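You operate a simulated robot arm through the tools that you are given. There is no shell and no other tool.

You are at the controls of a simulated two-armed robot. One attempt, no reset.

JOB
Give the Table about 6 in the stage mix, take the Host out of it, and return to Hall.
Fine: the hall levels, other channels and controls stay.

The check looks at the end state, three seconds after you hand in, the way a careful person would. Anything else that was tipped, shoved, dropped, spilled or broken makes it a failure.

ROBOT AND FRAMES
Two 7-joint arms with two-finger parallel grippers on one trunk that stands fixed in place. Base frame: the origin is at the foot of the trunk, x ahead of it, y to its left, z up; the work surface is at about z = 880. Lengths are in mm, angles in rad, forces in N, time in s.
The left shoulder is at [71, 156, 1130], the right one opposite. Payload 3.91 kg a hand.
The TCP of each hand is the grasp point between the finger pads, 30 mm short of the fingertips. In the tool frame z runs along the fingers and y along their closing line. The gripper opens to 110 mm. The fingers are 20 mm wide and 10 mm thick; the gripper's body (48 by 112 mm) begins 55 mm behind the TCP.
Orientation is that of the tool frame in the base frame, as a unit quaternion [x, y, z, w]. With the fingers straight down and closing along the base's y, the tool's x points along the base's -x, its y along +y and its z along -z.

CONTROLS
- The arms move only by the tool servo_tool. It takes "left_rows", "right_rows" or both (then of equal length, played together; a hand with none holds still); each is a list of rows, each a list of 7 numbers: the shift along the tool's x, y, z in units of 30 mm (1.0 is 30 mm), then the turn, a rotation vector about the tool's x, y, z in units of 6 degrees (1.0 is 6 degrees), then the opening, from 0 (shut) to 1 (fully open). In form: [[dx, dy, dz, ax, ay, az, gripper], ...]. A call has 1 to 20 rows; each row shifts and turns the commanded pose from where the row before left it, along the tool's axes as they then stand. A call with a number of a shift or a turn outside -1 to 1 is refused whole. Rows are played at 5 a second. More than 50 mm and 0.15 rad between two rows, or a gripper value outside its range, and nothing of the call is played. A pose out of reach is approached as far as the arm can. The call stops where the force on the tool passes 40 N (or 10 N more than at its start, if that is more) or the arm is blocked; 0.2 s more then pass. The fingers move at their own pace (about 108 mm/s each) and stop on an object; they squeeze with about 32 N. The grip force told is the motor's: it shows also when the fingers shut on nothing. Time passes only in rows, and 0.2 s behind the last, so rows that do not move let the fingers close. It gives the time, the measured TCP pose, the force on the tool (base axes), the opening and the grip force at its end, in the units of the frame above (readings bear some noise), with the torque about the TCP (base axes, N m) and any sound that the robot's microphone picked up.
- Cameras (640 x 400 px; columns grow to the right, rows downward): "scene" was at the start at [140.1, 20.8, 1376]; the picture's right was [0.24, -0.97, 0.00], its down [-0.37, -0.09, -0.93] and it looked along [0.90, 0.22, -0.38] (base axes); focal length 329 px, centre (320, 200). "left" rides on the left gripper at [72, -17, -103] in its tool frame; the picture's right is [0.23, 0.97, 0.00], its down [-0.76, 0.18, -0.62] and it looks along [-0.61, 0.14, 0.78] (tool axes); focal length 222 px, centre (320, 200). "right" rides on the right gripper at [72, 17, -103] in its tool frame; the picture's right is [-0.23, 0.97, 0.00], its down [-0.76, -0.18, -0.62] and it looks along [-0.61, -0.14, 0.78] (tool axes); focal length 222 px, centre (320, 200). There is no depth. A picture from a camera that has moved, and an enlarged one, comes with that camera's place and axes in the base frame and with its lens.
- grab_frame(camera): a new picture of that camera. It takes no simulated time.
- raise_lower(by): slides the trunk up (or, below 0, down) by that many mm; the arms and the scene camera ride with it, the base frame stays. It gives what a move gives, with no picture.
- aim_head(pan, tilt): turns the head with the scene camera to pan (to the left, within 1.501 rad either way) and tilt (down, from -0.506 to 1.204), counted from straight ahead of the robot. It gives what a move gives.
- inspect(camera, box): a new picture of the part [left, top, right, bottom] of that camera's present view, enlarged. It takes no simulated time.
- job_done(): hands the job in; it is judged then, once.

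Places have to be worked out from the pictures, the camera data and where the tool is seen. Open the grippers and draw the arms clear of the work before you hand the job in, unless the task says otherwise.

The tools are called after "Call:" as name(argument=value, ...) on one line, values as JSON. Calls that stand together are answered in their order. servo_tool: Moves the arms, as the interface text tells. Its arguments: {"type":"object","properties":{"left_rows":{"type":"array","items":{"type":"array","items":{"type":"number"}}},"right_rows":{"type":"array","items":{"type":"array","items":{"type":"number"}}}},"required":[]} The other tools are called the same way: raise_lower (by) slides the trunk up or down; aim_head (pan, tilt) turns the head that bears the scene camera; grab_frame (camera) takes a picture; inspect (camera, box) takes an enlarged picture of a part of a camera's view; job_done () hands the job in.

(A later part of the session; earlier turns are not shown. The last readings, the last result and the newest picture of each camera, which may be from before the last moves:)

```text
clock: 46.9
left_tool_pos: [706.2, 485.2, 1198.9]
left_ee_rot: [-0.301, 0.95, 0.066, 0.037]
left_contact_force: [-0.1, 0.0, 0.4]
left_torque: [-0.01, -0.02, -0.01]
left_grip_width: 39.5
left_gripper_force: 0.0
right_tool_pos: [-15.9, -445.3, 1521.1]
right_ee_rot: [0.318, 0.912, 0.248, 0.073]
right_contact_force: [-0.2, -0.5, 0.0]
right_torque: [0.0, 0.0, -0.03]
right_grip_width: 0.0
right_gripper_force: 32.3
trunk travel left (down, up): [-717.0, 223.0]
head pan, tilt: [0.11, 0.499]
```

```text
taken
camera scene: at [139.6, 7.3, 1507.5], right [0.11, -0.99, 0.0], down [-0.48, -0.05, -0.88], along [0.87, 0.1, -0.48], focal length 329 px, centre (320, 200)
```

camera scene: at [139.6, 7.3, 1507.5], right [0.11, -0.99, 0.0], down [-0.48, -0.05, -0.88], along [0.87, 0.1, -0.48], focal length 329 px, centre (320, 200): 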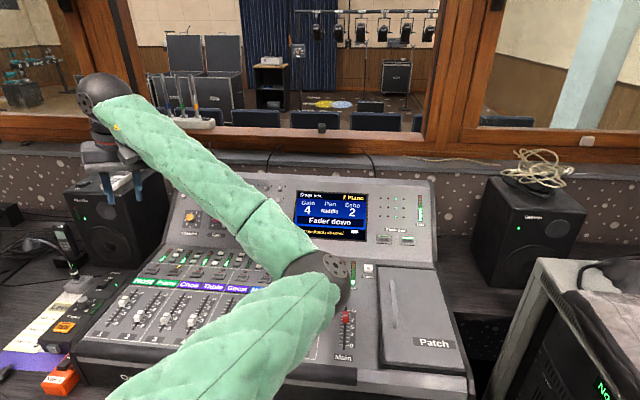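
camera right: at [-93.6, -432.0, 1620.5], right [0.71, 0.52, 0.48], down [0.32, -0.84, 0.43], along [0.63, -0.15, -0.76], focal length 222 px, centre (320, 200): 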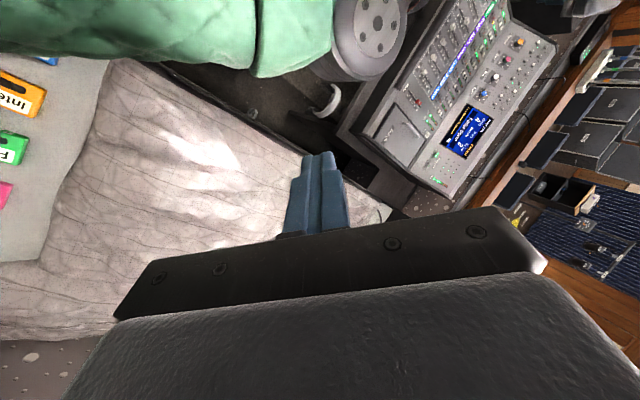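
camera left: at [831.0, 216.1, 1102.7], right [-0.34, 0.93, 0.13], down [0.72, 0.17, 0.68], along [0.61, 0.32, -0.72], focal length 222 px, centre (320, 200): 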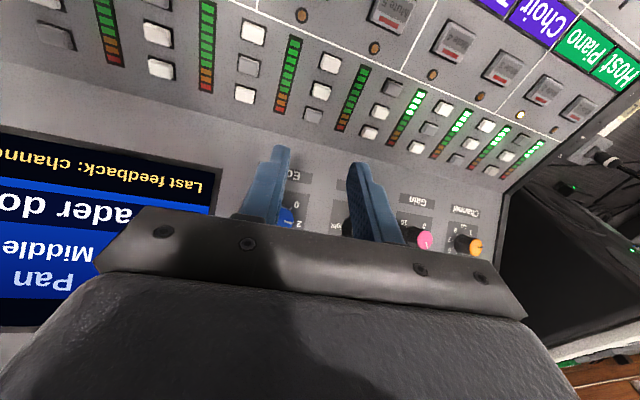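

Hand is at (706, 485, 1199) and tracking. I straighten the tool to vertical, shut the gripper, and lower 90 mm to see how the elbow behaves.

Call:
servo_tool(left_rows=[[0, 0, 0, 0.485, 0.53, 0.025, 0.1], [0, 0, 0, 0.485, 0.53, 0.025, 0], [0, 0, 0.5, 0, 0, 0, 0], [0, 0, 0.75, 0, 0, 0, 0], [0, 0, 0.75, 0, 0, 0, 0], [0, 0, 0.75, 0, 0, 0, 0], [0, 0, 0.25, 0, 0, 0, 0]])

Call:
grab_frame(camera="scene")

Call:
grab_frame(camera="left")

```text
clock: 48.5
left_tool_pos: [707.5, 489.5, 1109.9]
left_ee_rot: [-0.299, 0.954, 0.0, -0.001]
left_contact_force: [0.4, 0.2, 0.2]
left_torque: [0.0, -0.05, -0.04]
left_grip_width: 0.0
left_gripper_force: 31.8
left hand out of reach, approached as far as the arm can: row 2
right_tool_pos: [-17.0, -446.0, 1520.2]
right_ee_rot: [0.319, 0.912, 0.249, 0.073]
right_contact_force: [-1.0, 0.6, -0.1]
right_torque: [-0.03, -0.02, 0.03]
right_grip_width: 0.4
right_gripper_force: 32.0
trunk travel left (down, up): [-717.0, 223.0]
head pan, tilt: [0.11, 0.499]
```

```text
taken
camera scene: at [139.9, 8.2, 1507.5], right [0.11, -0.99, 0.0], down [-0.48, -0.05, -0.88], along [0.87, 0.1, -0.48], focal length 329 px, centre (320, 200)
```

scene: 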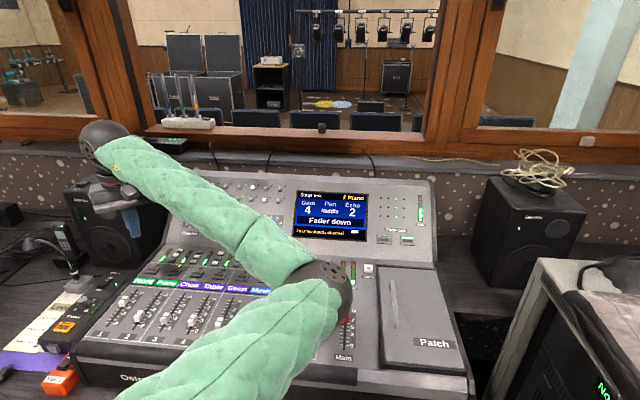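

```text
taken
camera left: at [657.1, 433.4, 1212.3], right [-0.74, 0.67, 0.0], down [0.52, 0.58, 0.62], along [0.41, 0.46, -0.78], focal length 222 px, centre (320, 200)
```

left: 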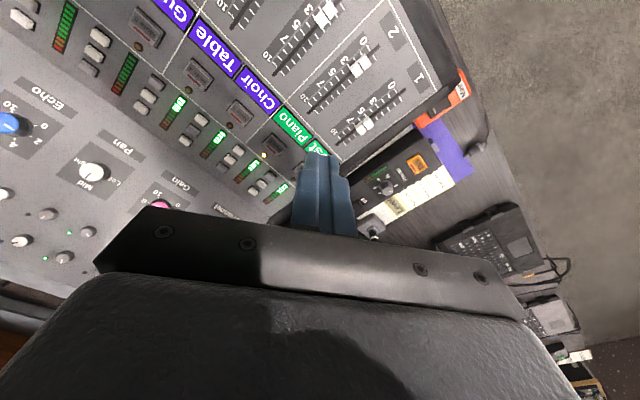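

Tool is exactly vertical with a 35° heading, fine for pushing a fader cap with the shut fingers. I move above the far side of the Host cap (cap at about (683, 561)) and lower to z≈970 for a close look.

Call:
servo_tool(left_rows=[[-0.44, 0.42, 0, 0, 0, 0, 0], [-0.44, 0.42, 0, 0, 0, 0, 0], [-0.44, 0.42, 0, 0, 0, 0, 0], [-0.44, 0.42, 0, 0, 0, 0, 0], [0, 0, 0.7, 0, 0, 0, 0], [0, 0, 0.8, 0, 0, 0, 0], [0, 0, 0.8, 0, 0, 0, 0], [0, 0, 0.8, 0, 0, 0, 0], [0, 0, 0.6, 0, 0, 0, 0]])

Call:
grab_frame(camera="scene")

Call:
grab_frame(camera="left")

```text
clock: 50.5
left_tool_pos: [721.5, 560.5, 1002.2]
left_ee_rot: [-0.299, 0.954, 0.0, 0.0]
left_contact_force: [0.9, 0.6, -0.2]
left_torque: [-0.01, 0.0, -0.01]
left_grip_width: 0.0
left_gripper_force: 32.2
right_tool_pos: [-16.2, -444.4, 1520.5]
right_ee_rot: [0.318, 0.912, 0.249, 0.074]
right_contact_force: [0.3, 0.1, -0.2]
right_torque: [-0.03, 0.03, 0.01]
right_grip_width: 0.0
right_gripper_force: 31.6
trunk travel left (down, up): [-717.0, 223.0]
head pan, tilt: [0.11, 0.499]
```

```text
taken
camera scene: at [140.2, 8.7, 1507.5], right [0.11, -0.99, 0.0], down [-0.48, -0.05, -0.88], along [0.87, 0.1, -0.48], focal length 329 px, centre (320, 200)
```

scene: 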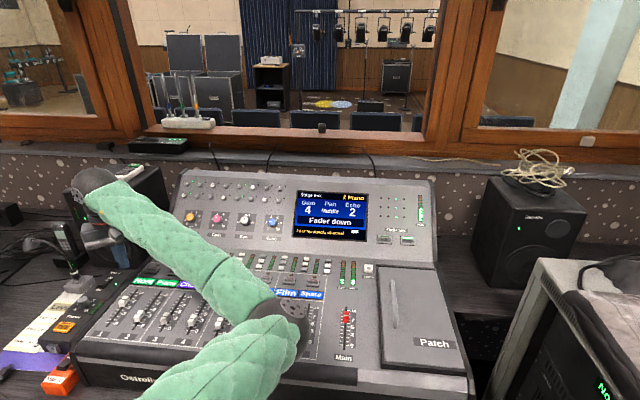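

```text
taken
camera left: at [671.8, 504.9, 1103.1], right [-0.74, 0.67, 0.0], down [0.52, 0.58, 0.62], along [0.42, 0.46, -0.78], focal length 222 px, centre (320, 200)
```

left: 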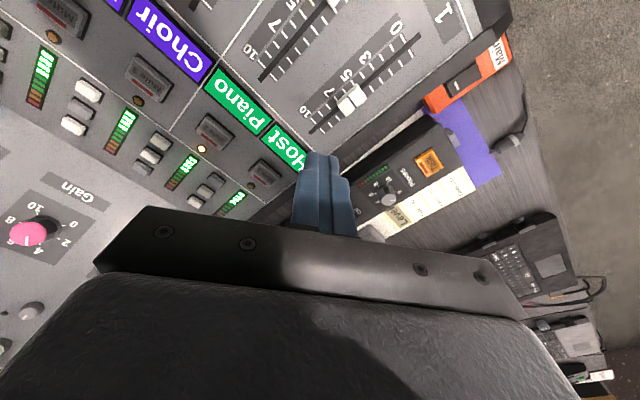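

Precise tracking. I zoom into the wrist view to measure the Host cap and its scale.

Call:
inspect(camera="left", box=[220, 0, 480, 163])

```text
2.45 times, centred on (350, 82) of left
camera zoom: at [671.8, 504.9, 1103.1], right [-0.74, 0.67, 0.0], down [0.52, 0.58, 0.62], along [0.42, 0.46, -0.78], focal length 545 px, centre (246, 491)
```

zoom: 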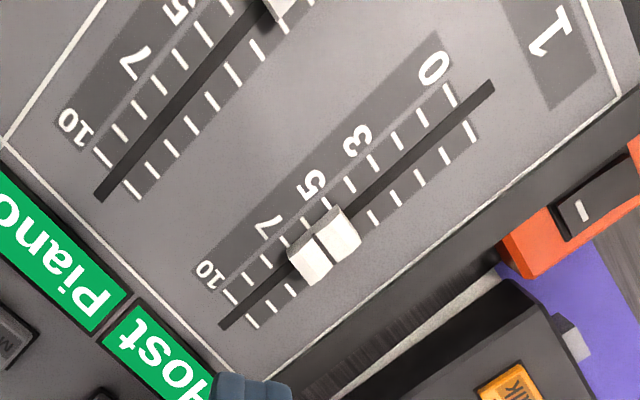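

The scale runs from 0 at x≈628 to 10 at x≈730 (about 10 mm per mark), and the Host cap is at x≈687. I align with the slot (y≈564) and lower the shut fingers beyond the far side of the cap to about 6 mm above the panel.

Call:
servo_tool(left_rows=[[-0.067, 0.096, 0.6, 0, 0, 0, 0], [0, 0, 0.75, 0, 0, 0, 0], [0, 0, 0.75, 0, 0, 0, 0], [0, 0, 0.5, 0, 0, 0, 0], [0, 0, 0.33, 0, 0, 0, 0]])

Call:
inspect(camera="left", box=[200, 0, 480, 175])

Call:
inspect(camera="scene", box=[60, 180, 260, 340])

```text
clock: 51.7
left_tool_pos: [721.3, 564.8, 911.6]
left_ee_rot: [-0.3, 0.954, 0.0, -0.001]
left_contact_force: [0.3, -0.3, 0.8]
left_torque: [0.0, 0.02, 0.0]
left_grip_width: 0.0
left_gripper_force: 32.1
right_tool_pos: [-15.9, -445.8, 1520.0]
right_ee_rot: [0.319, 0.911, 0.25, 0.072]
right_contact_force: [-0.4, 0.0, 0.9]
right_torque: [-0.01, -0.03, -0.03]
right_grip_width: 0.1
right_gripper_force: 31.6
trunk travel left (down, up): [-717.0, 223.0]
head pan, tilt: [0.11, 0.499]
```

```text
2.29 times, centred on (340, 88) of left
camera zoom: at [671.9, 509.1, 1014.3], right [-0.74, 0.67, 0.0], down [0.52, 0.58, 0.62], along [0.42, 0.46, -0.78], focal length 508 px, centre (274, 457)
```

zoom: 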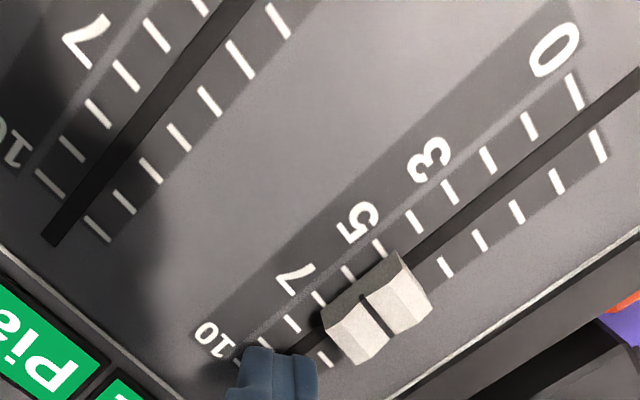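

```text
2.50 times, centred on (160, 260) of scene
camera zoom: at [140.1, 8.1, 1507.5], right [0.11, -0.99, 0.0], down [-0.48, -0.05, -0.88], along [0.87, 0.1, -0.48], focal length 823 px, centre (720, 50)
```

zoom: 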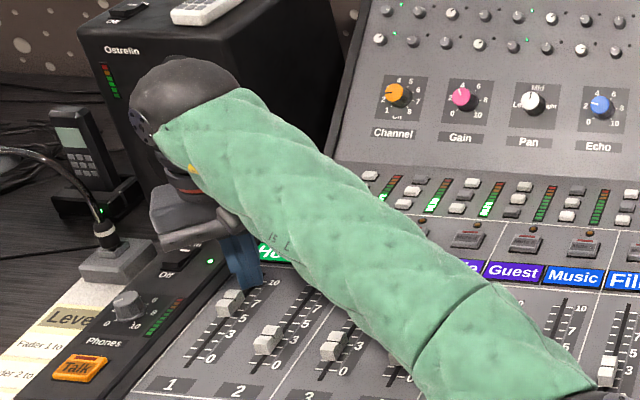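

The fingers are behind the Host cap, just past it, with no contact. I push the cap towards the front (−x) in 5 mm steps.

Call:
servo_tool(left_rows=[[0.137, 0.095, 0, 0, 0, 0, 0], [0.137, 0.095, 0, 0, 0, 0, 0], [0.137, 0.095, 0, 0, 0, 0, 0], [0.137, 0.095, 0, 0, 0, 0, 0], [0.137, 0.095, 0, 0, 0, 0, 0], [0.137, 0.095, 0, 0, 0, 0, 0], [0.137, 0.095, 0, 0, 0, 0, 0], [0.137, 0.095, 0, 0, 0, 0, 0], [0.137, 0.095, 0, 0, 0, 0, 0], [0.137, 0.095, 0, 0, 0, 0, 0]])

Call:
inspect(camera="left", box=[200, 0, 480, 175])

Call:
inspect(camera="scene", box=[60, 180, 260, 340])

```text
clock: 53.9
left_tool_pos: [672.6, 566.5, 910.3]
left_ee_rot: [-0.299, 0.954, -0.001, -0.001]
left_contact_force: [0.2, 0.0, -0.2]
left_torque: [-0.03, -0.02, -0.03]
left_grip_width: 0.0
left_gripper_force: 31.3
right_tool_pos: [-16.3, -445.9, 1521.2]
right_ee_rot: [0.318, 0.912, 0.249, 0.073]
right_contact_force: [-0.7, -0.7, 0.2]
right_torque: [0.0, 0.0, 0.0]
right_grip_width: 0.0
right_gripper_force: 32.1
trunk travel left (down, up): [-717.0, 223.0]
head pan, tilt: [0.11, 0.499]
```

```text
2.29 times, centred on (340, 88) of left
camera zoom: at [621.9, 510.0, 1013.5], right [-0.74, 0.67, 0.0], down [0.52, 0.58, 0.62], along [0.41, 0.46, -0.78], focal length 508 px, centre (274, 457)
```

zoom: 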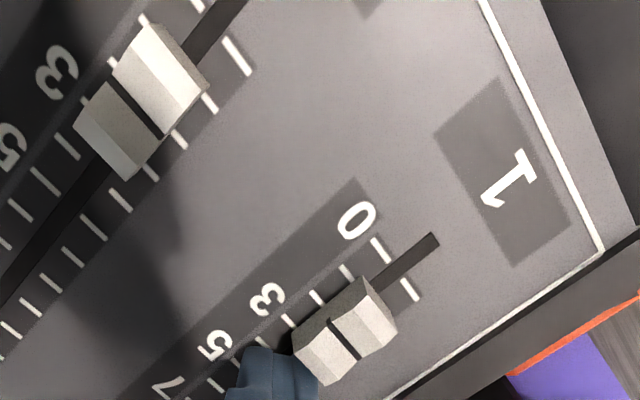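

```text
2.50 times, centred on (160, 260) of scene
camera zoom: at [139.9, 8.2, 1507.4], right [0.11, -0.99, 0.0], down [-0.48, -0.05, -0.88], along [0.87, 0.1, -0.48], focal length 823 px, centre (720, 50)
```

zoom: 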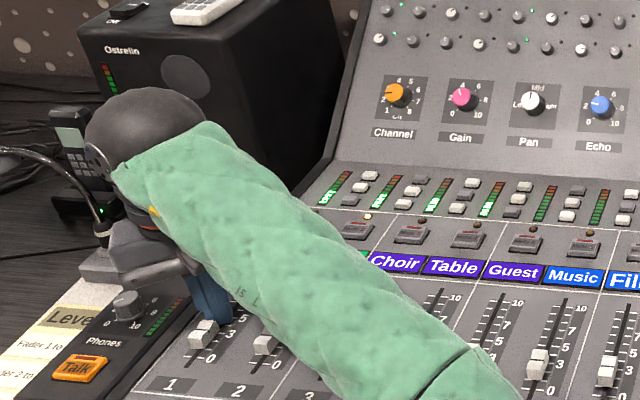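

The Host cap is now near 2 and sliding easily. I push on toward 0 with smaller steps at the end.

Call:
servo_tool(left_rows=[[0.14, 0.091, 0, 0, 0, 0, 0], [0.14, 0.091, 0, 0, 0, 0, 0], [0.14, 0.091, 0, 0, 0, 0, 0], [0.07, 0.045, 0, 0, 0, 0, 0], [0.056, 0.036, 0, 0, 0, 0, 0], [0.056, 0.036, 0, 0, 0, 0, 0]])

Call:
inspect(camera="left", box=[200, 0, 480, 175])

```text
clock: 55.3
left_tool_pos: [652.4, 564.5, 910.7]
left_ee_rot: [-0.3, 0.954, -0.002, -0.001]
left_contact_force: [15.3, 5.4, 5.6]
left_torque: [0.14, -0.24, -0.09]
left_grip_width: 0.0
left_gripper_force: 32.3
right_tool_pos: [-15.8, -444.9, 1521.0]
right_ee_rot: [0.318, 0.912, 0.248, 0.073]
right_contact_force: [-0.7, -0.7, -0.4]
right_torque: [0.01, 0.0, 0.0]
right_grip_width: 0.1
right_gripper_force: 32.2
trunk travel left (down, up): [-717.0, 223.0]
head pan, tilt: [0.11, 0.499]
```

```text
2.29 times, centred on (340, 88) of left
camera zoom: at [601.5, 508.6, 1013.0], right [-0.74, 0.67, 0.0], down [0.52, 0.58, 0.62], along [0.42, 0.46, -0.78], focal length 508 px, centre (274, 457)
```

zoom: 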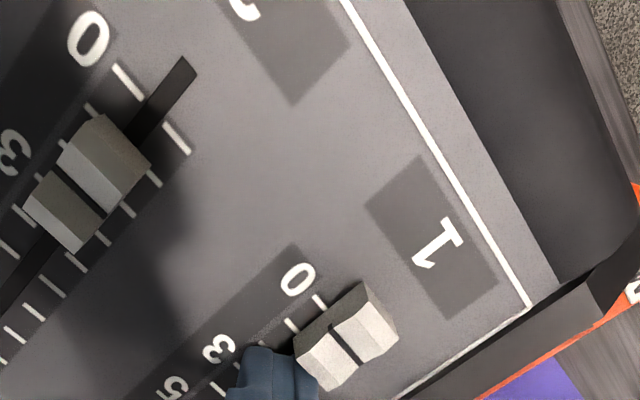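

The force rose to about 15 N at the front stop, so the Host cap is at 0. I back off the cap by 8 mm, lift away, and look.

Call:
servo_tool(left_rows=[[-0.11, -0.076, 0, 0, 0, 0, 0], [-0.11, -0.076, 0, 0, 0, 0, 0], [0, 0, -0.3, 0, 0, 0, 0], [0, 0, -0.7, 0, 0, 0, 0], [0, 0, -0.8, 0, 0, 0, 0], [0, 0, -0.8, 0, 0, 0, 0], [0, 0, -0.8, 0, 0, 0, 0], [0, 0, -0.5, 0, 0, 0, 0]])

Call:
grab_frame(camera="left")

Call:
inspect(camera="left", box=[240, 0, 500, 163])

Call:
grab_frame(camera="scene")

```text
clock: 57.1
left_tool_pos: [658.7, 565.6, 1030.0]
left_ee_rot: [-0.3, 0.954, 0.0, -0.001]
left_contact_force: [0.2, 0.5, -0.7]
left_torque: [0.02, 0.01, -0.01]
left_grip_width: 0.1
left_gripper_force: 32.7
right_tool_pos: [-17.0, -445.5, 1519.8]
right_ee_rot: [0.318, 0.912, 0.248, 0.073]
right_contact_force: [0.5, -1.6, 0.7]
right_torque: [0.01, 0.01, 0.0]
right_grip_width: 0.1
right_gripper_force: 32.1
trunk travel left (down, up): [-717.0, 223.0]
head pan, tilt: [0.11, 0.499]
```

```text
taken
camera left: at [608.8, 509.8, 1132.0], right [-0.74, 0.67, 0.0], down [0.52, 0.58, 0.62], along [0.42, 0.46, -0.78], focal length 222 px, centre (320, 200)
```

left: 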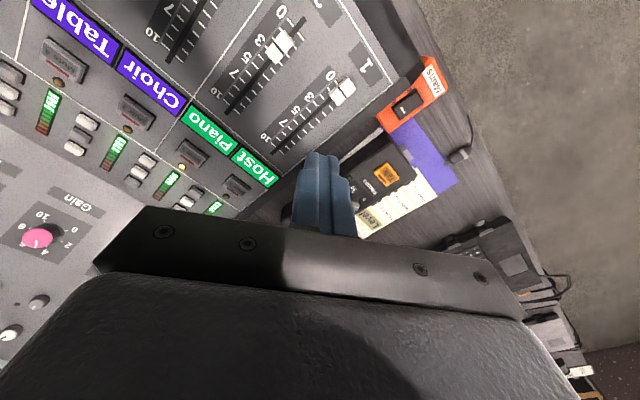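

```text
2.45 times, centred on (370, 82) of left
camera zoom: at [608.8, 509.8, 1132.0], right [-0.74, 0.67, 0.0], down [0.52, 0.58, 0.62], along [0.42, 0.46, -0.78], focal length 545 px, centre (197, 491)
```

zoom: 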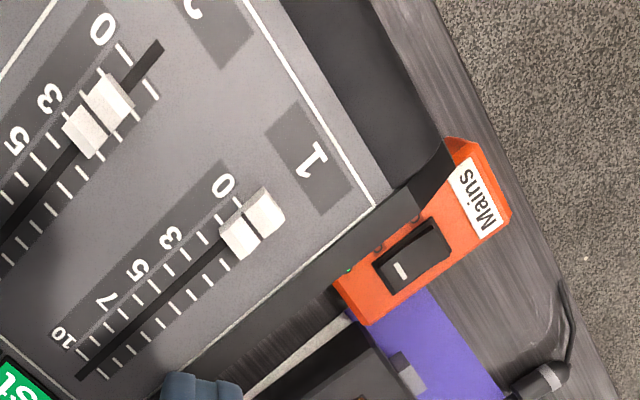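

```text
taken
camera scene: at [139.8, 8.0, 1507.4], right [0.11, -0.99, 0.0], down [-0.48, -0.05, -0.88], along [0.87, 0.1, -0.48], focal length 329 px, centre (320, 200)
```

scene: 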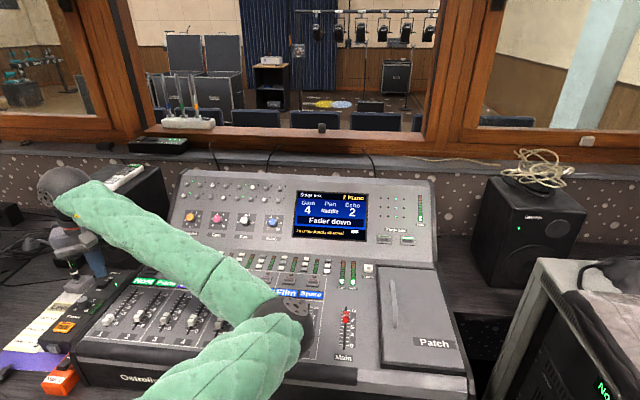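

Host is at 0. Now I move over toward the near side of the Table fader at a safe height, half the way first.

Call:
servo_tool(left_rows=[[0.3, -0.25, -0.5, 0, 0, 0, 0], [0.6, -0.5, -0.5, 0, 0, 0, 0], [0.6, -0.5, -0.5, 0, 0, 0, 0], [0.6, -0.5, 0, 0, 0, 0, 0], [0.4, -0.33, 0, 0, 0, 0, 0]])

Call:
grab_frame(camera="scene")

```text
clock: 58.3
left_tool_pos: [640.4, 501.7, 1073.8]
left_ee_rot: [-0.3, 0.954, 0.0, 0.0]
left_contact_force: [-0.4, -0.3, 0.1]
left_torque: [-0.01, -0.01, 0.0]
left_grip_width: 0.0
left_gripper_force: 31.9
left hand out of reach, approached as far as the arm can: row 4, 5
right_tool_pos: [-15.9, -445.0, 1520.7]
right_ee_rot: [0.319, 0.912, 0.248, 0.073]
right_contact_force: [0.4, -0.1, 0.5]
right_torque: [-0.05, 0.0, 0.01]
right_grip_width: 0.0
right_gripper_force: 31.6
trunk travel left (down, up): [-717.0, 223.0]
head pan, tilt: [0.11, 0.499]
```

```text
taken
camera scene: at [140.1, 8.3, 1507.4], right [0.11, -0.99, 0.0], down [-0.48, -0.05, -0.88], along [0.87, 0.1, -0.48], focal length 329 px, centre (320, 200)
```

scene: 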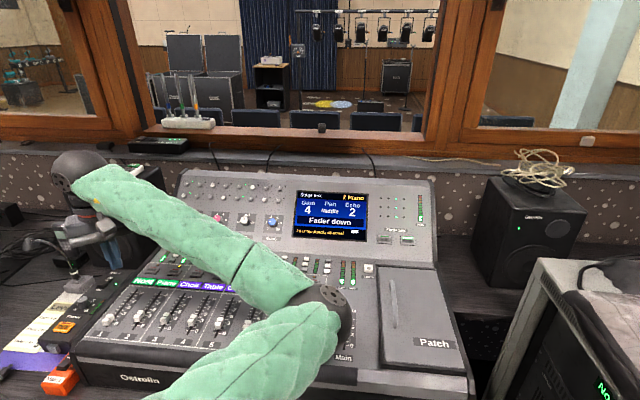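

The left upper arm again meets its inward limit here, so the Table fader is awkward for this arm posture. I'll park the left hand up and to the left, and use the right arm (now raised well above the rack) for the Table fader and the Hall button.

Call:
servo_tool(left_rows=[[-0.35, 0.16, -0.3, 0, 0, 0, 0], [-0.69, 0.32, -0.505, 0, 0, 0, 0], [-0.69, 0.32, -0.505, 0, 0, 0, 0], [-0.69, 0.32, -0.505, 0, 0, 0, 0], [-0.69, 0.32, -0.505, 0, 0, 0, 0], [-0.69, 0.32, -0.505, 0, 0, 0, 0], [-0.69, 0.32, -0.505, 0, 0, 0, 0]])

Call:
grab_frame(camera="scene")

Call:
grab_frame(camera="right")

```text
clock: 59.9
left_tool_pos: [716.6, 631.8, 1172.8]
left_ee_rot: [-0.3, 0.954, 0.0, -0.001]
left_contact_force: [0.0, -0.8, -0.1]
left_torque: [-0.01, -0.03, -0.05]
left_grip_width: 0.0
left_gripper_force: 32.2
right_tool_pos: [-16.0, -445.4, 1522.7]
right_ee_rot: [0.319, 0.912, 0.248, 0.073]
right_contact_force: [-1.1, 0.5, -0.5]
right_torque: [0.01, 0.02, 0.01]
right_grip_width: 0.0
right_gripper_force: 31.9
trunk travel left (down, up): [-717.0, 223.0]
head pan, tilt: [0.11, 0.499]
```

```text
taken
camera scene: at [140.0, 9.0, 1507.4], right [0.11, -0.99, 0.0], down [-0.48, -0.05, -0.88], along [0.87, 0.1, -0.48], focal length 329 px, centre (320, 200)
```

scene: 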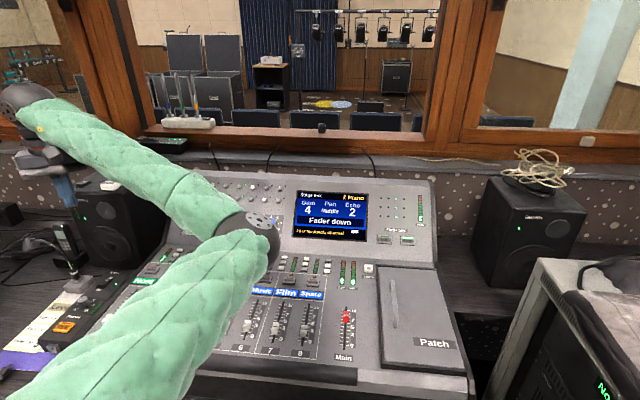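

```text
taken
camera right: at [-93.5, -430.8, 1620.9], right [0.71, 0.52, 0.48], down [0.32, -0.84, 0.43], along [0.63, -0.15, -0.76], focal length 222 px, centre (320, 200)
```

right: 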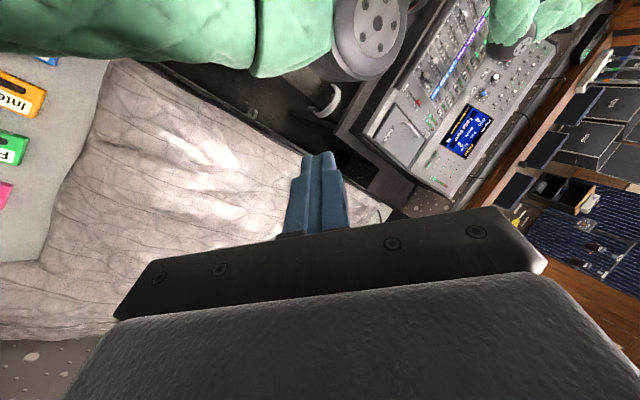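

The left elbow would be in the right arm's way, so instead I undo the elbow fold: going far out along the front with a nearly straight arm and past the robot's centre line lets the elbow drop back to the left side. I start along that path at z≈1170–1200.

Call:
servo_tool(left_rows=[[-0.12, -0.42, -0.1, 0, 0, 0, 0], [-0.235, -0.849, -0.1, 0, 0, 0, 0], [-0.235, -0.849, -0.1, 0, 0, 0, 0], [-0.235, -0.849, -0.1, 0, 0, 0, 0], [-0.235, -0.849, -0.1, 0, 0, 0, 0], [-0.235, -0.849, -0.1, 0, 0, 0, 0], [-0.235, -0.849, -0.1, 0, 0, 0, 0], [-0.235, -0.849, -0.1, 0, 0, 0, 0], [-0.235, -0.849, -0.1, 0, 0, 0, 0], [0.321, -0.99, 0, 0, 0, 0, 0], [0.321, -0.99, 0, 0, 0, 0, 0], [0.321, -0.99, 0, 0, 0, 0, 0], [0.321, -0.99, 0, 0, 0, 0, 0], [0.321, -0.99, 0, 0, 0, 0, 0], [0.321, -0.99, 0, 0, 0, 0, 0]])

Call:
grab_frame(camera="scene")

```text
clock: 63.1
left_tool_pos: [952.5, 310.9, 1199.1]
left_ee_rot: [-0.3, 0.954, 0.0, -0.001]
left_contact_force: [0.0, 0.3, 0.2]
left_torque: [-0.01, -0.03, 0.0]
left_grip_width: 0.0
left_gripper_force: 31.8
left hand out of reach, approached as far as the arm can: row 15
right_tool_pos: [-15.5, -446.6, 1520.5]
right_ee_rot: [0.318, 0.912, 0.249, 0.073]
right_contact_force: [-0.5, -0.4, -0.1]
right_torque: [0.02, -0.05, 0.01]
right_grip_width: 0.0
right_gripper_force: 32.0
trunk travel left (down, up): [-717.0, 223.0]
head pan, tilt: [0.11, 0.499]
```

```text
taken
camera scene: at [140.7, 7.8, 1507.4], right [0.11, -0.99, 0.0], down [-0.48, -0.05, -0.88], along [0.87, 0.1, -0.48], focal length 329 px, centre (320, 200)
```

scene: 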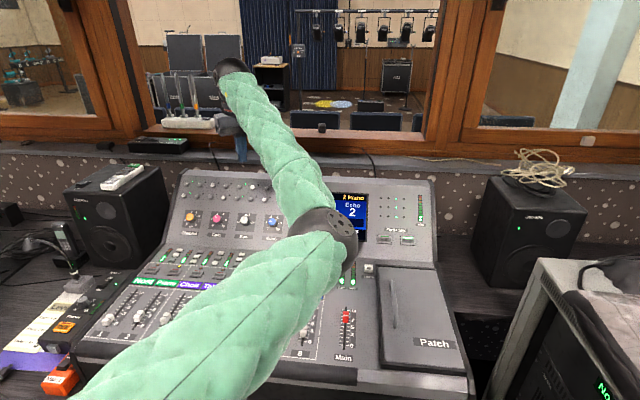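

Limit contact starts at row 15, so I go on right while also extending forward and slightly down, as the arm did before.

Call:
servo_tool(left_rows=[[0.2, -0.897, 0.204, 0, 0, 0, 0], [0.2, -0.897, 0.204, 0, 0, 0, 0], [0.25, -0.897, 0.204, 0, 0, 0, 0], [0.3, -0.897, 0.204, 0, 0, 0, 0], [0.33, -0.897, 0.204, 0, 0, 0, 0], [0.4, -0.897, 0.204, 0, 0, 0, 0], [0.4, -0.897, 0.204, 0, 0, 0, 0], [0.4, -0.897, 0.204, 0, 0, 0, 0], [0.4, -0.897, 0.204, 0, 0, 0, 0]])

Call:
grab_frame(camera="scene")

```text
clock: 65.1
left_tool_pos: [1032.9, 68.0, 1138.6]
left_ee_rot: [-0.301, 0.954, -0.001, 0.0]
left_contact_force: [0.2, 0.2, -0.5]
left_torque: [-0.01, -0.01, 0.01]
left_grip_width: 0.0
left_gripper_force: 32.3
left hand out of reach, approached as far as the arm can: row 1, 3, 6
right_tool_pos: [-15.4, -446.9, 1520.8]
right_ee_rot: [0.318, 0.912, 0.248, 0.074]
right_contact_force: [-0.7, -0.5, 0.6]
right_torque: [0.0, 0.02, -0.03]
right_grip_width: 0.2
right_gripper_force: 32.2
trunk travel left (down, up): [-717.0, 223.0]
head pan, tilt: [0.11, 0.499]
```

```text
taken
camera scene: at [140.4, 7.3, 1507.4], right [0.11, -0.99, 0.0], down [-0.48, -0.05, -0.88], along [0.87, 0.1, -0.48], focal length 329 px, centre (320, 200)
```

scene: 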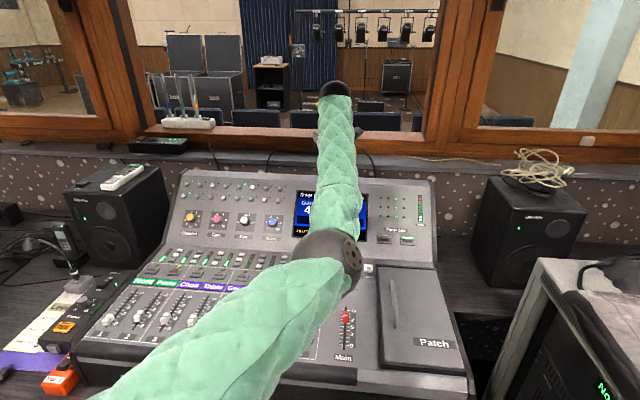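

It follows fine at this extension. I continue the arc to the right at the same distance from the shoulder.

Call:
servo_tool(left_rows=[[0.58, -0.72, -0.04, 0, 0, 0, 0], [0.62, -0.72, -0.04, 0, 0, 0, 0], [0.66, -0.7, -0.04, 0, 0, 0, 0], [0.7, -0.666, -0.04, 0, 0, 0, 0], [0.72, -0.666, -0.04, 0, 0, 0, 0], [0.74, -0.64, -0.04, 0, 0, 0, 0], [0.78, -0.62, -0.04, 0, 0, 0, 0], [0.8, -0.6, -0.04, 0, 0, 0, 0]])

Call:
grab_frame(camera="scene")

```text
clock: 66.9
left_tool_pos: [985.3, -158.4, 1150.1]
left_ee_rot: [-0.301, 0.953, -0.001, -0.001]
left_contact_force: [0.0, 0.5, -0.8]
left_torque: [0.01, 0.01, -0.01]
left_grip_width: 0.0
left_gripper_force: 32.1
left hand out of reach, approached as far as the arm can: row 6
right_tool_pos: [-15.9, -445.8, 1521.1]
right_ee_rot: [0.318, 0.912, 0.249, 0.073]
right_contact_force: [0.8, 0.1, 0.6]
right_torque: [-0.03, -0.03, 0.02]
right_grip_width: 0.0
right_gripper_force: 31.9
trunk travel left (down, up): [-717.0, 223.0]
head pan, tilt: [0.11, 0.499]
```

```text
taken
camera scene: at [139.9, 7.4, 1507.5], right [0.11, -0.99, 0.0], down [-0.48, -0.05, -0.88], along [0.87, 0.1, -0.48], focal length 329 px, centre (320, 200)
```

scene: 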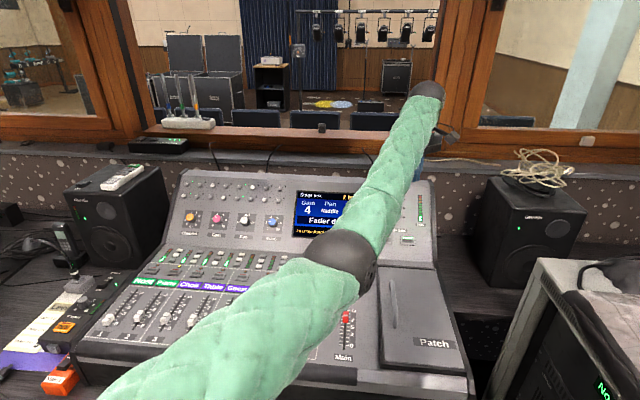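

The arm is nearly straight and past the centre line. I turn the heading back to zero and then tilt the tool forward 30°, which draws the wrist back a bit.

Call:
servo_tool(left_rows=[[0, 0, 0, 0, 0, 0.833, 0], [0, 0, 0, 0, 0, 0.833, 0], [0, 0, 0, 0, 0, 0.833, 0], [0, 0, 0, 0, 0, 0.833, 0], [0, 0, 0, 0, 0, 0.833, 0], [0, 0, 0, 0, 0, 0.833, 0], [0, 0, 0, 0, 0, 0.833, 0], [0, 0, 0, 0, -0.75, 0, 0], [0, 0, 0, 0, -0.75, 0, 0], [0, 0, 0, 0, -0.75, 0, 0], [0, 0, 0, 0, -0.75, 0, 0]])

Call:
grab_frame(camera="scene")

```text
clock: 69.3
left_tool_pos: [985.7, -161.5, 1151.9]
left_ee_rot: [0.001, 0.988, -0.002, 0.156]
left_contact_force: [0.4, 0.4, 0.2]
left_torque: [-0.02, 0.0, 0.0]
left_grip_width: 0.2
left_gripper_force: 31.9
right_tool_pos: [-16.0, -445.8, 1520.7]
right_ee_rot: [0.318, 0.912, 0.249, 0.073]
right_contact_force: [-0.2, -0.2, 0.4]
right_torque: [-0.03, 0.02, -0.01]
right_grip_width: 0.0
right_gripper_force: 31.8
trunk travel left (down, up): [-717.0, 223.0]
head pan, tilt: [0.11, 0.499]
```

```text
taken
camera scene: at [140.0, 8.0, 1507.5], right [0.11, -0.99, 0.0], down [-0.48, -0.05, -0.88], along [0.87, 0.1, -0.48], focal length 329 px, centre (320, 200)
```

scene: 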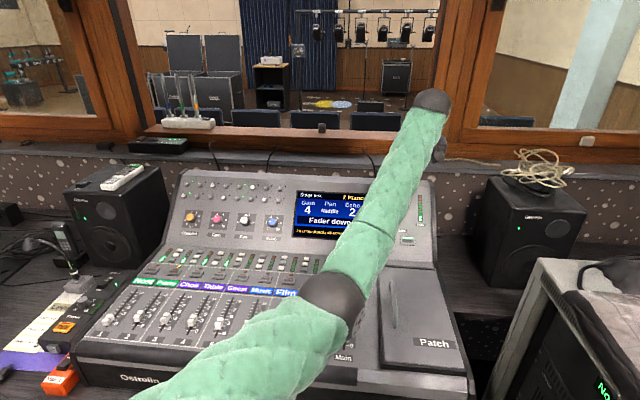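

The elbow has dropped below the line. I finish the tilt to 30° and pull the hand back, staying to the right so the elbow folds to the left.

Call:
servo_tool(left_rows=[[0, 0, 0, 0, -0.7, 0, 0], [0, 0, 0, 0, -0.7, 0, 0], [0, 0, 0, 0, -0.6, 0, 0], [0.5, -0.15, -0.5, 0, 0, 0, 0], [0.643, -0.19, -0.648, 0, 0, 0, 0], [0.643, -0.19, -0.648, 0, 0, 0, 0], [0.643, -0.19, -0.648, 0, 0, 0, 0], [0.643, -0.19, -0.648, 0, 0, 0, 0], [0.643, -0.19, -0.648, 0, 0, 0, 0], [0.643, -0.19, -0.648, 0, 0, 0, 0]])

Call:
grab_frame(camera="scene")

```text
clock: 71.7
left_tool_pos: [845.8, -177.1, 1206.3]
left_ee_rot: [-0.012, 0.96, 0.009, 0.279]
left_contact_force: [-0.2, 0.5, 0.3]
left_torque: [-0.02, -0.01, 0.0]
left_grip_width: 0.0
left_gripper_force: 31.7
left hand out of reach, approached as far as the arm can: row 9, 10
right_tool_pos: [-16.1, -445.2, 1520.4]
right_ee_rot: [0.318, 0.912, 0.248, 0.074]
right_contact_force: [0.0, 0.0, -0.3]
right_torque: [0.02, 0.0, -0.03]
right_grip_width: 0.0
right_gripper_force: 32.4
trunk travel left (down, up): [-717.0, 223.0]
head pan, tilt: [0.11, 0.499]
stopped in row 10 (left hand): the arm was blocked; the commanded pose is now the measured one
```

```text
taken
camera scene: at [139.9, 8.1, 1507.5], right [0.11, -0.99, 0.0], down [-0.48, -0.05, -0.88], along [0.87, 0.1, -0.48], focal length 329 px, centre (320, 200)
```

scene: 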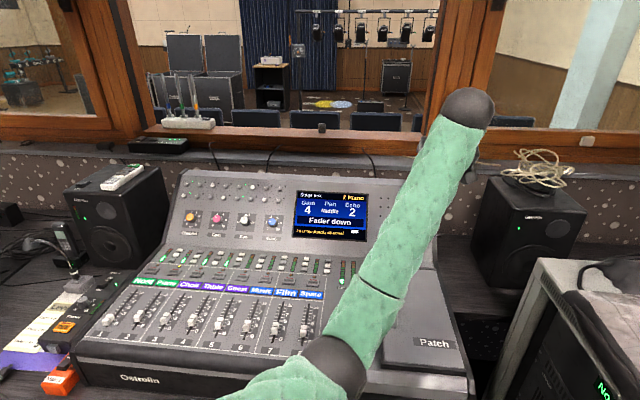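

The elbow is right below the arm line with the shoulder at its inward limit. I move the hand further to the right (still high, z≈1200, above everything), so the elbow ends up on the left of the line.

Call:
servo_tool(left_rows=[[0.1, -0.6, -0.1, 0, 0, 0, 0], [0.15, -0.89, -0.15, 0, 0, 0, 0], [0.2, -0.89, -0.2, 0, 0, 0, 0], [0.25, -0.89, -0.22, 0, 0, 0, 0], [0.3, -0.89, -0.22, 0, 0, 0, 0], [0.3, -0.89, -0.22, 0, 0, 0, 0]])

Call:
grab_frame(camera="scene")

```text
clock: 73.1
left_tool_pos: [797.4, -335.7, 1208.5]
left_ee_rot: [-0.012, 0.961, 0.006, 0.277]
left_contact_force: [0.0, 0.0, 0.5]
left_torque: [-0.01, -0.02, 0.03]
left_grip_width: 0.0
left_gripper_force: 31.5
right_tool_pos: [-15.6, -446.3, 1520.3]
right_ee_rot: [0.318, 0.912, 0.248, 0.073]
right_contact_force: [0.3, -1.1, 0.4]
right_torque: [-0.01, -0.02, 0.01]
right_grip_width: 0.0
right_gripper_force: 32.0
trunk travel left (down, up): [-717.0, 223.0]
head pan, tilt: [0.11, 0.499]
```

```text
taken
camera scene: at [140.1, 7.5, 1507.4], right [0.11, -0.99, 0.0], down [-0.48, -0.05, -0.88], along [0.87, 0.1, -0.48], focal length 329 px, centre (320, 200)
```

scene: 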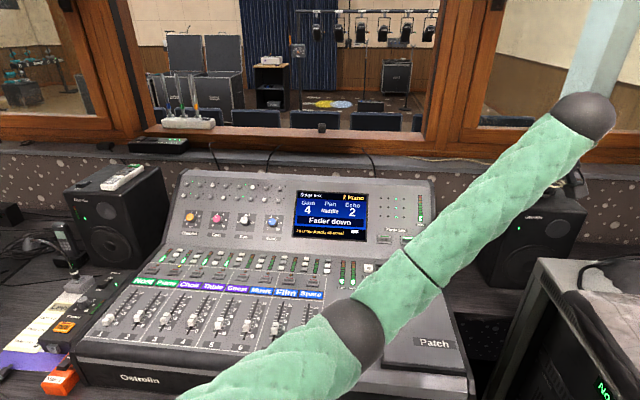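

No warnings; the elbow now lies to the left of the arm line. I pull the hand back toward the robot on this side.

Call:
servo_tool(left_rows=[[0.4, 0, -0.4, 0, 0, 0, 0], [0.6, 0, -0.61, 0, 0, 0, 0], [0.6, 0, -0.61, 0, 0, 0, 0], [0.6, 0, -0.61, 0, 0, 0, 0], [0.6, 0, -0.61, 0, 0, 0, 0], [0.6, 0, -0.61, 0, 0, 0, 0]])

Call:
grab_frame(camera="scene")

```text
clock: 74.5
left_tool_pos: [659.4, -340.9, 1241.5]
left_ee_rot: [-0.011, 0.961, 0.007, 0.277]
left_contact_force: [-0.1, 0.0, -0.6]
left_torque: [0.0, -0.02, 0.0]
left_grip_width: 0.2
left_gripper_force: 31.8
left hand out of reach, approached as far as the arm can: row 1
right_tool_pos: [-17.4, -446.6, 1521.3]
right_ee_rot: [0.318, 0.912, 0.249, 0.074]
right_contact_force: [-0.4, 0.1, -0.1]
right_torque: [0.01, -0.03, -0.01]
right_grip_width: 0.0
right_gripper_force: 31.8
trunk travel left (down, up): [-717.0, 223.0]
head pan, tilt: [0.11, 0.499]
```

```text
taken
camera scene: at [138.8, 7.1, 1507.5], right [0.11, -0.99, 0.0], down [-0.48, -0.05, -0.88], along [0.87, 0.1, -0.48], focal length 329 px, centre (320, 200)
```

scene: 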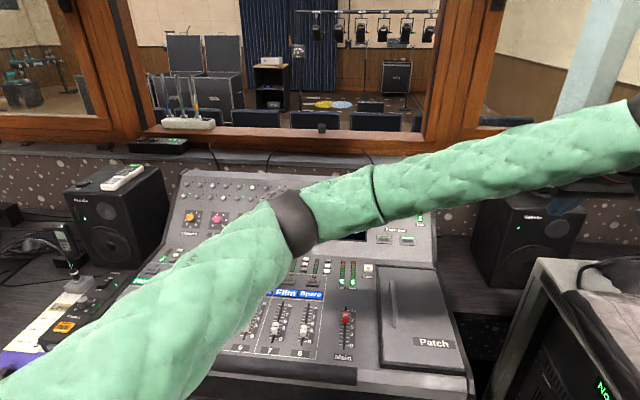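

The elbow has flipped back to the left side. I now bring the hand leftward in front of the robot, as in the earlier comfortable posture.

Call:
servo_tool(left_rows=[[0.06, 0.5, -0.13, 0, 0, 0, 0], [0.11, 0.89, -0.244, 0, 0, 0, 0], [0.11, 0.89, -0.244, 0, 0, 0, 0], [0.11, 0.89, -0.244, 0, 0, 0, 0], [0.11, 0.89, -0.244, 0, 0, 0, 0], [0.11, 0.89, -0.244, 0, 0, 0, 0], [0.11, 0.89, -0.244, 0, 0, 0, 0], [0.11, 0.89, -0.244, 0, 0, 0, 0], [0.11, 0.89, -0.244, 0, 0, 0, 0]])

Call:
grab_frame(camera="scene")

```text
clock: 76.5
left_tool_pos: [597.4, -110.9, 1283.2]
left_ee_rot: [-0.011, 0.96, 0.007, 0.278]
left_contact_force: [-1.0, 1.1, -0.3]
left_torque: [0.01, 0.01, -0.01]
left_grip_width: 0.1
left_gripper_force: 31.6
right_tool_pos: [-16.4, -444.6, 1521.7]
right_ee_rot: [0.318, 0.912, 0.248, 0.074]
right_contact_force: [-0.3, 0.2, -0.6]
right_torque: [-0.01, 0.02, 0.02]
right_grip_width: 0.0
right_gripper_force: 31.8
trunk travel left (down, up): [-717.0, 223.0]
head pan, tilt: [0.11, 0.499]
```

```text
taken
camera scene: at [139.7, 9.7, 1507.5], right [0.11, -0.99, 0.0], down [-0.48, -0.05, -0.88], along [0.87, 0.1, -0.48], focal length 329 px, centre (320, 200)
```

scene: 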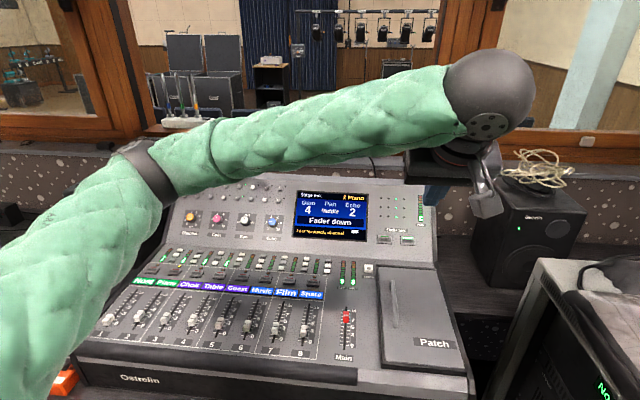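

Elbow is well out to the left. I bring the hand over to about (520, 250, 1340) and turn the tool vertical.

Call:
servo_tool(left_rows=[[0.09, 0.925, -0.229, 0, 0, 0, 0], [0.09, 0.925, -0.229, 0, 0, 0, 0], [0.09, 0.925, -0.229, 0, 0, 0, 0], [0.09, 0.925, -0.229, 0, 0, 0, 0], [0.09, 0.925, -0.229, 0, 0, 0, 0], [0.09, 0.925, -0.229, 0, 0, 0, 0], [0.09, 0.925, -0.229, 0, 0, 0, 0], [0.09, 0.925, -0.229, 0, 0, 0, 0], [0.09, 0.925, -0.229, 0, 0, 0, 0], [0.09, 0.925, -0.229, 0, 0, 0, 0], [0.09, 0.925, -0.229, 0, 0, 0, 0], [0.09, 0.925, -0.229, 0, 0, 0, 0], [0.05, 0.5, -0.12, 0, 0, 0, 0], [0, 0, 0, 0, 0.765, 0, 0], [0, 0, 0, 0, 0.765, 0, 0], [0, 0, 0, 0, 0.765, 0, 0], [0, 0, 0, 0, 0.765, 0, 0], [0, 0, 0, 0, 0.765, 0, 0], [0, 0, 0, 0, 0.765, 0, 0], [0, 0, 0, 0, 0.765, 0, 0]])

Call:
grab_frame(camera="scene")

Call:
grab_frame(camera="left")

```text
clock: 80.7
left_tool_pos: [513.8, 234.9, 1339.4]
left_ee_rot: [-0.012, 1.0, 0.002, 0.001]
left_contact_force: [-0.4, 0.2, 0.3]
left_torque: [0.02, -0.02, 0.04]
left_grip_width: 0.0
left_gripper_force: 32.0
right_tool_pos: [-14.8, -446.1, 1520.6]
right_ee_rot: [0.318, 0.912, 0.249, 0.074]
right_contact_force: [-0.5, 0.1, -0.7]
right_torque: [0.01, 0.0, -0.01]
right_grip_width: 0.2
right_gripper_force: 32.0
trunk travel left (down, up): [-717.0, 223.0]
head pan, tilt: [0.11, 0.499]
```

```text
taken
camera scene: at [140.1, 8.3, 1507.4], right [0.11, -0.99, 0.0], down [-0.48, -0.05, -0.88], along [0.87, 0.1, -0.48], focal length 329 px, centre (320, 200)
```

scene: 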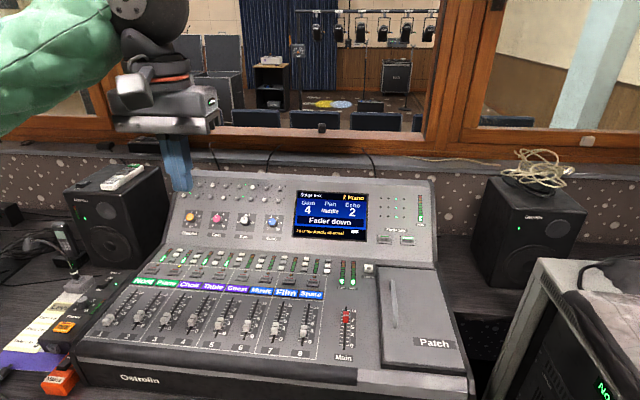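

```text
taken
camera left: at [441.0, 214.4, 1440.0], right [-0.25, 0.97, 0.01], down [0.76, 0.19, 0.63], along [0.6, 0.16, -0.78], focal length 222 px, centre (320, 200)
```

left: 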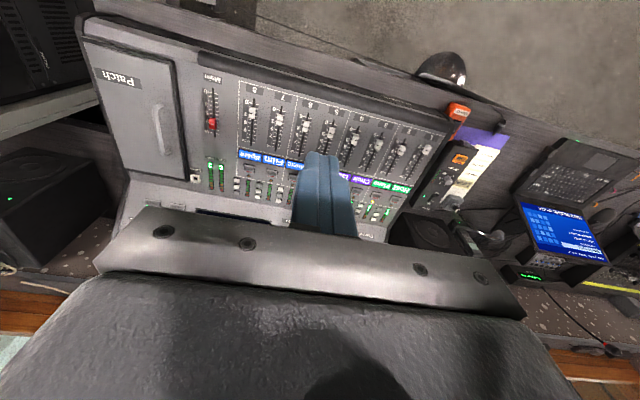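

Natural posture restored, trunk square, everything as before. I descend to about (605, 366, 1050), on the near side of the Table fader.

Call:
servo_tool(left_rows=[[-0.15, 0.2, 0.45, 0, 0, 0, 0], [-0.285, 0.39, 0.876, 0, 0, 0, 0], [-0.285, 0.39, 0.876, 0, 0, 0, 0], [-0.285, 0.39, 0.876, 0, 0, 0, 0], [-0.285, 0.39, 0.876, 0, 0, 0, 0], [-0.285, 0.39, 0.876, 0, 0, 0, 0], [-0.285, 0.39, 0.876, 0, 0, 0, 0], [-0.285, 0.39, 0.876, 0, 0, 0, 0], [-0.285, 0.39, 0.876, 0, 0, 0, 0], [-0.285, 0.39, 0.876, 0, 0, 0, 0], [-0.285, 0.39, 0.876, 0, 0, 0, 0], [-0.15, 0.2, 0.45, 0, 0, 0, 0]])

Call:
grab_frame(camera="left")

Call:
inspect(camera="left", box=[200, 0, 460, 163])

Call:
grab_frame(camera="scene")

```text
clock: 83.3
left_tool_pos: [603.1, 366.0, 1049.5]
left_ee_rot: [-0.014, 1.0, 0.003, 0.0]
left_contact_force: [1.2, 0.4, -1.1]
left_torque: [-0.01, -0.01, 0.0]
left_grip_width: 0.0
left_gripper_force: 32.0
right_tool_pos: [-16.3, -446.0, 1520.2]
right_ee_rot: [0.318, 0.912, 0.248, 0.073]
right_contact_force: [0.1, 0.0, -0.9]
right_torque: [0.0, 0.0, 0.0]
right_grip_width: 0.0
right_gripper_force: 32.1
trunk travel left (down, up): [-717.0, 223.0]
head pan, tilt: [0.11, 0.499]
```

```text
taken
camera left: at [531.1, 346.9, 1151.7], right [-0.25, 0.97, 0.01], down [0.76, 0.19, 0.63], along [0.6, 0.16, -0.78], focal length 222 px, centre (320, 200)
```

left: 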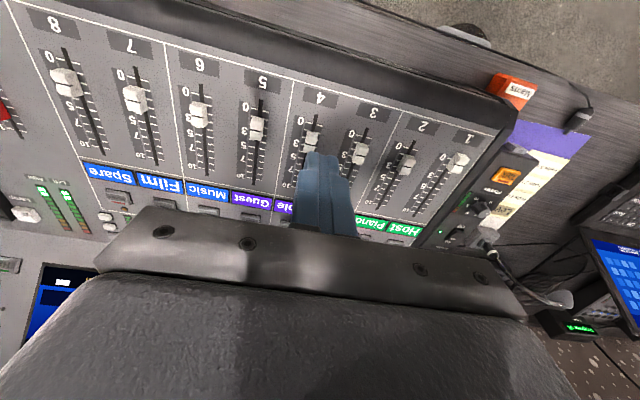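

```text
2.45 times, centred on (330, 82) of left
camera zoom: at [531.1, 346.9, 1151.7], right [-0.25, 0.97, 0.01], down [0.76, 0.19, 0.63], along [0.6, 0.16, -0.78], focal length 545 px, centre (296, 491)
```

zoom: 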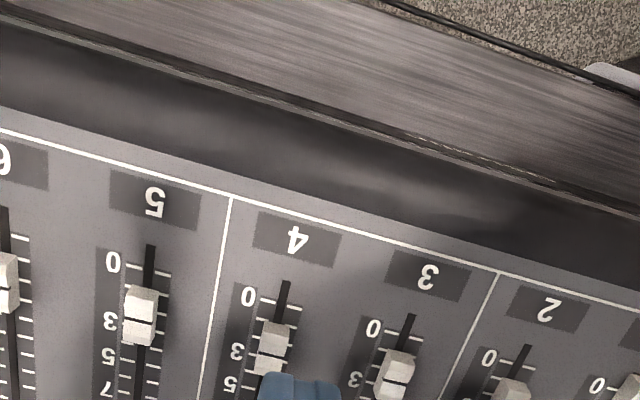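

```text
taken
camera scene: at [140.1, 8.5, 1507.5], right [0.11, -0.99, 0.0], down [-0.48, -0.05, -0.88], along [0.87, 0.1, -0.48], focal length 329 px, centre (320, 200)
```

scene: 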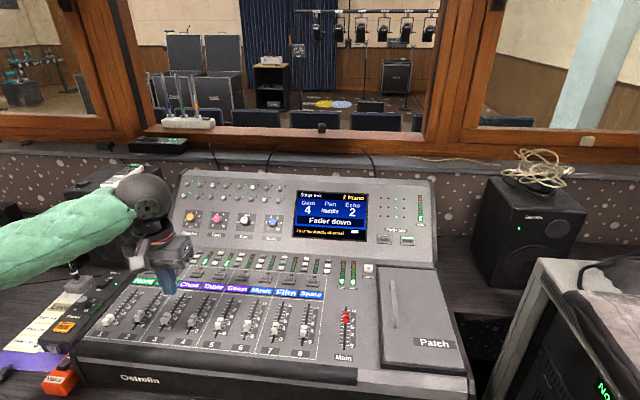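

The Table slot is at y≈365 with its 0 at x≈628; the cap is at x≈646 (about 1.8). I lower the shut fingers at x≈603, just on the near side of the cap.

Call:
servo_tool(left_rows=[[0, 0, 0.6, 0, 0, 0, 0], [0, 0, 0.8, 0, 0, 0, 0], [0, 0, 0.8, 0, 0, 0, 0], [0, 0, 0.8, 0, 0, 0, 0], [0, 0, 0.8, 0, 0, 0, 0], [0, 0, 0.5, 0, 0, 0, 0], [0, 0, 0.27, 0, 0, 0, 0]])

Call:
grab_frame(camera="left")

Call:
inspect(camera="scene", box=[70, 230, 270, 355])

```text
clock: 84.9
left_tool_pos: [605.3, 369.3, 912.5]
left_ee_rot: [-0.013, 1.0, 0.003, 0.001]
left_contact_force: [-0.8, 0.4, 0.1]
left_torque: [0.01, -0.02, -0.01]
left_grip_width: 0.2
left_gripper_force: 32.1
right_tool_pos: [-16.2, -445.6, 1521.3]
right_ee_rot: [0.319, 0.912, 0.249, 0.073]
right_contact_force: [-0.1, -1.0, -0.2]
right_torque: [0.0, 0.03, -0.02]
right_grip_width: 0.1
right_gripper_force: 31.7
trunk travel left (down, up): [-717.0, 223.0]
head pan, tilt: [0.11, 0.499]
```

```text
taken
camera left: at [533.2, 349.0, 1015.0], right [-0.25, 0.97, 0.01], down [0.76, 0.19, 0.63], along [0.6, 0.16, -0.78], focal length 222 px, centre (320, 200)
```

left: 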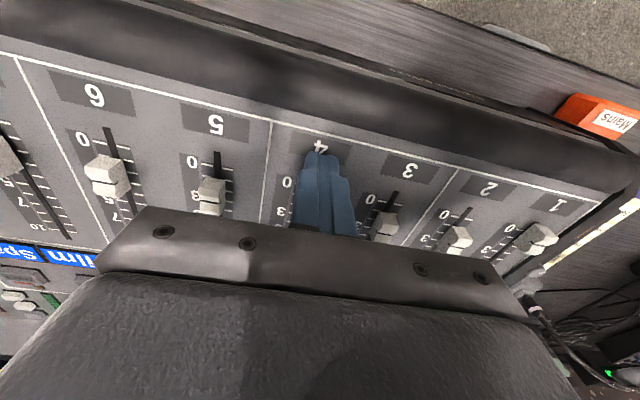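

```text
3.20 times, centred on (170, 292) of scene
camera zoom: at [140.0, 8.4, 1507.5], right [0.11, -0.99, 0.0], down [-0.48, -0.05, -0.88], along [0.87, 0.1, -0.48], focal length 1054 px, centre (800, -96)
```

zoom: 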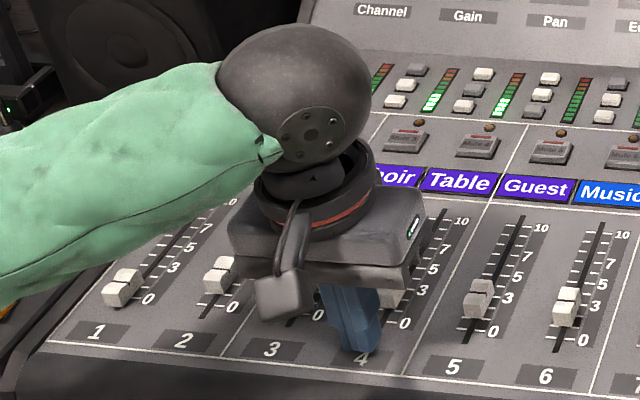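

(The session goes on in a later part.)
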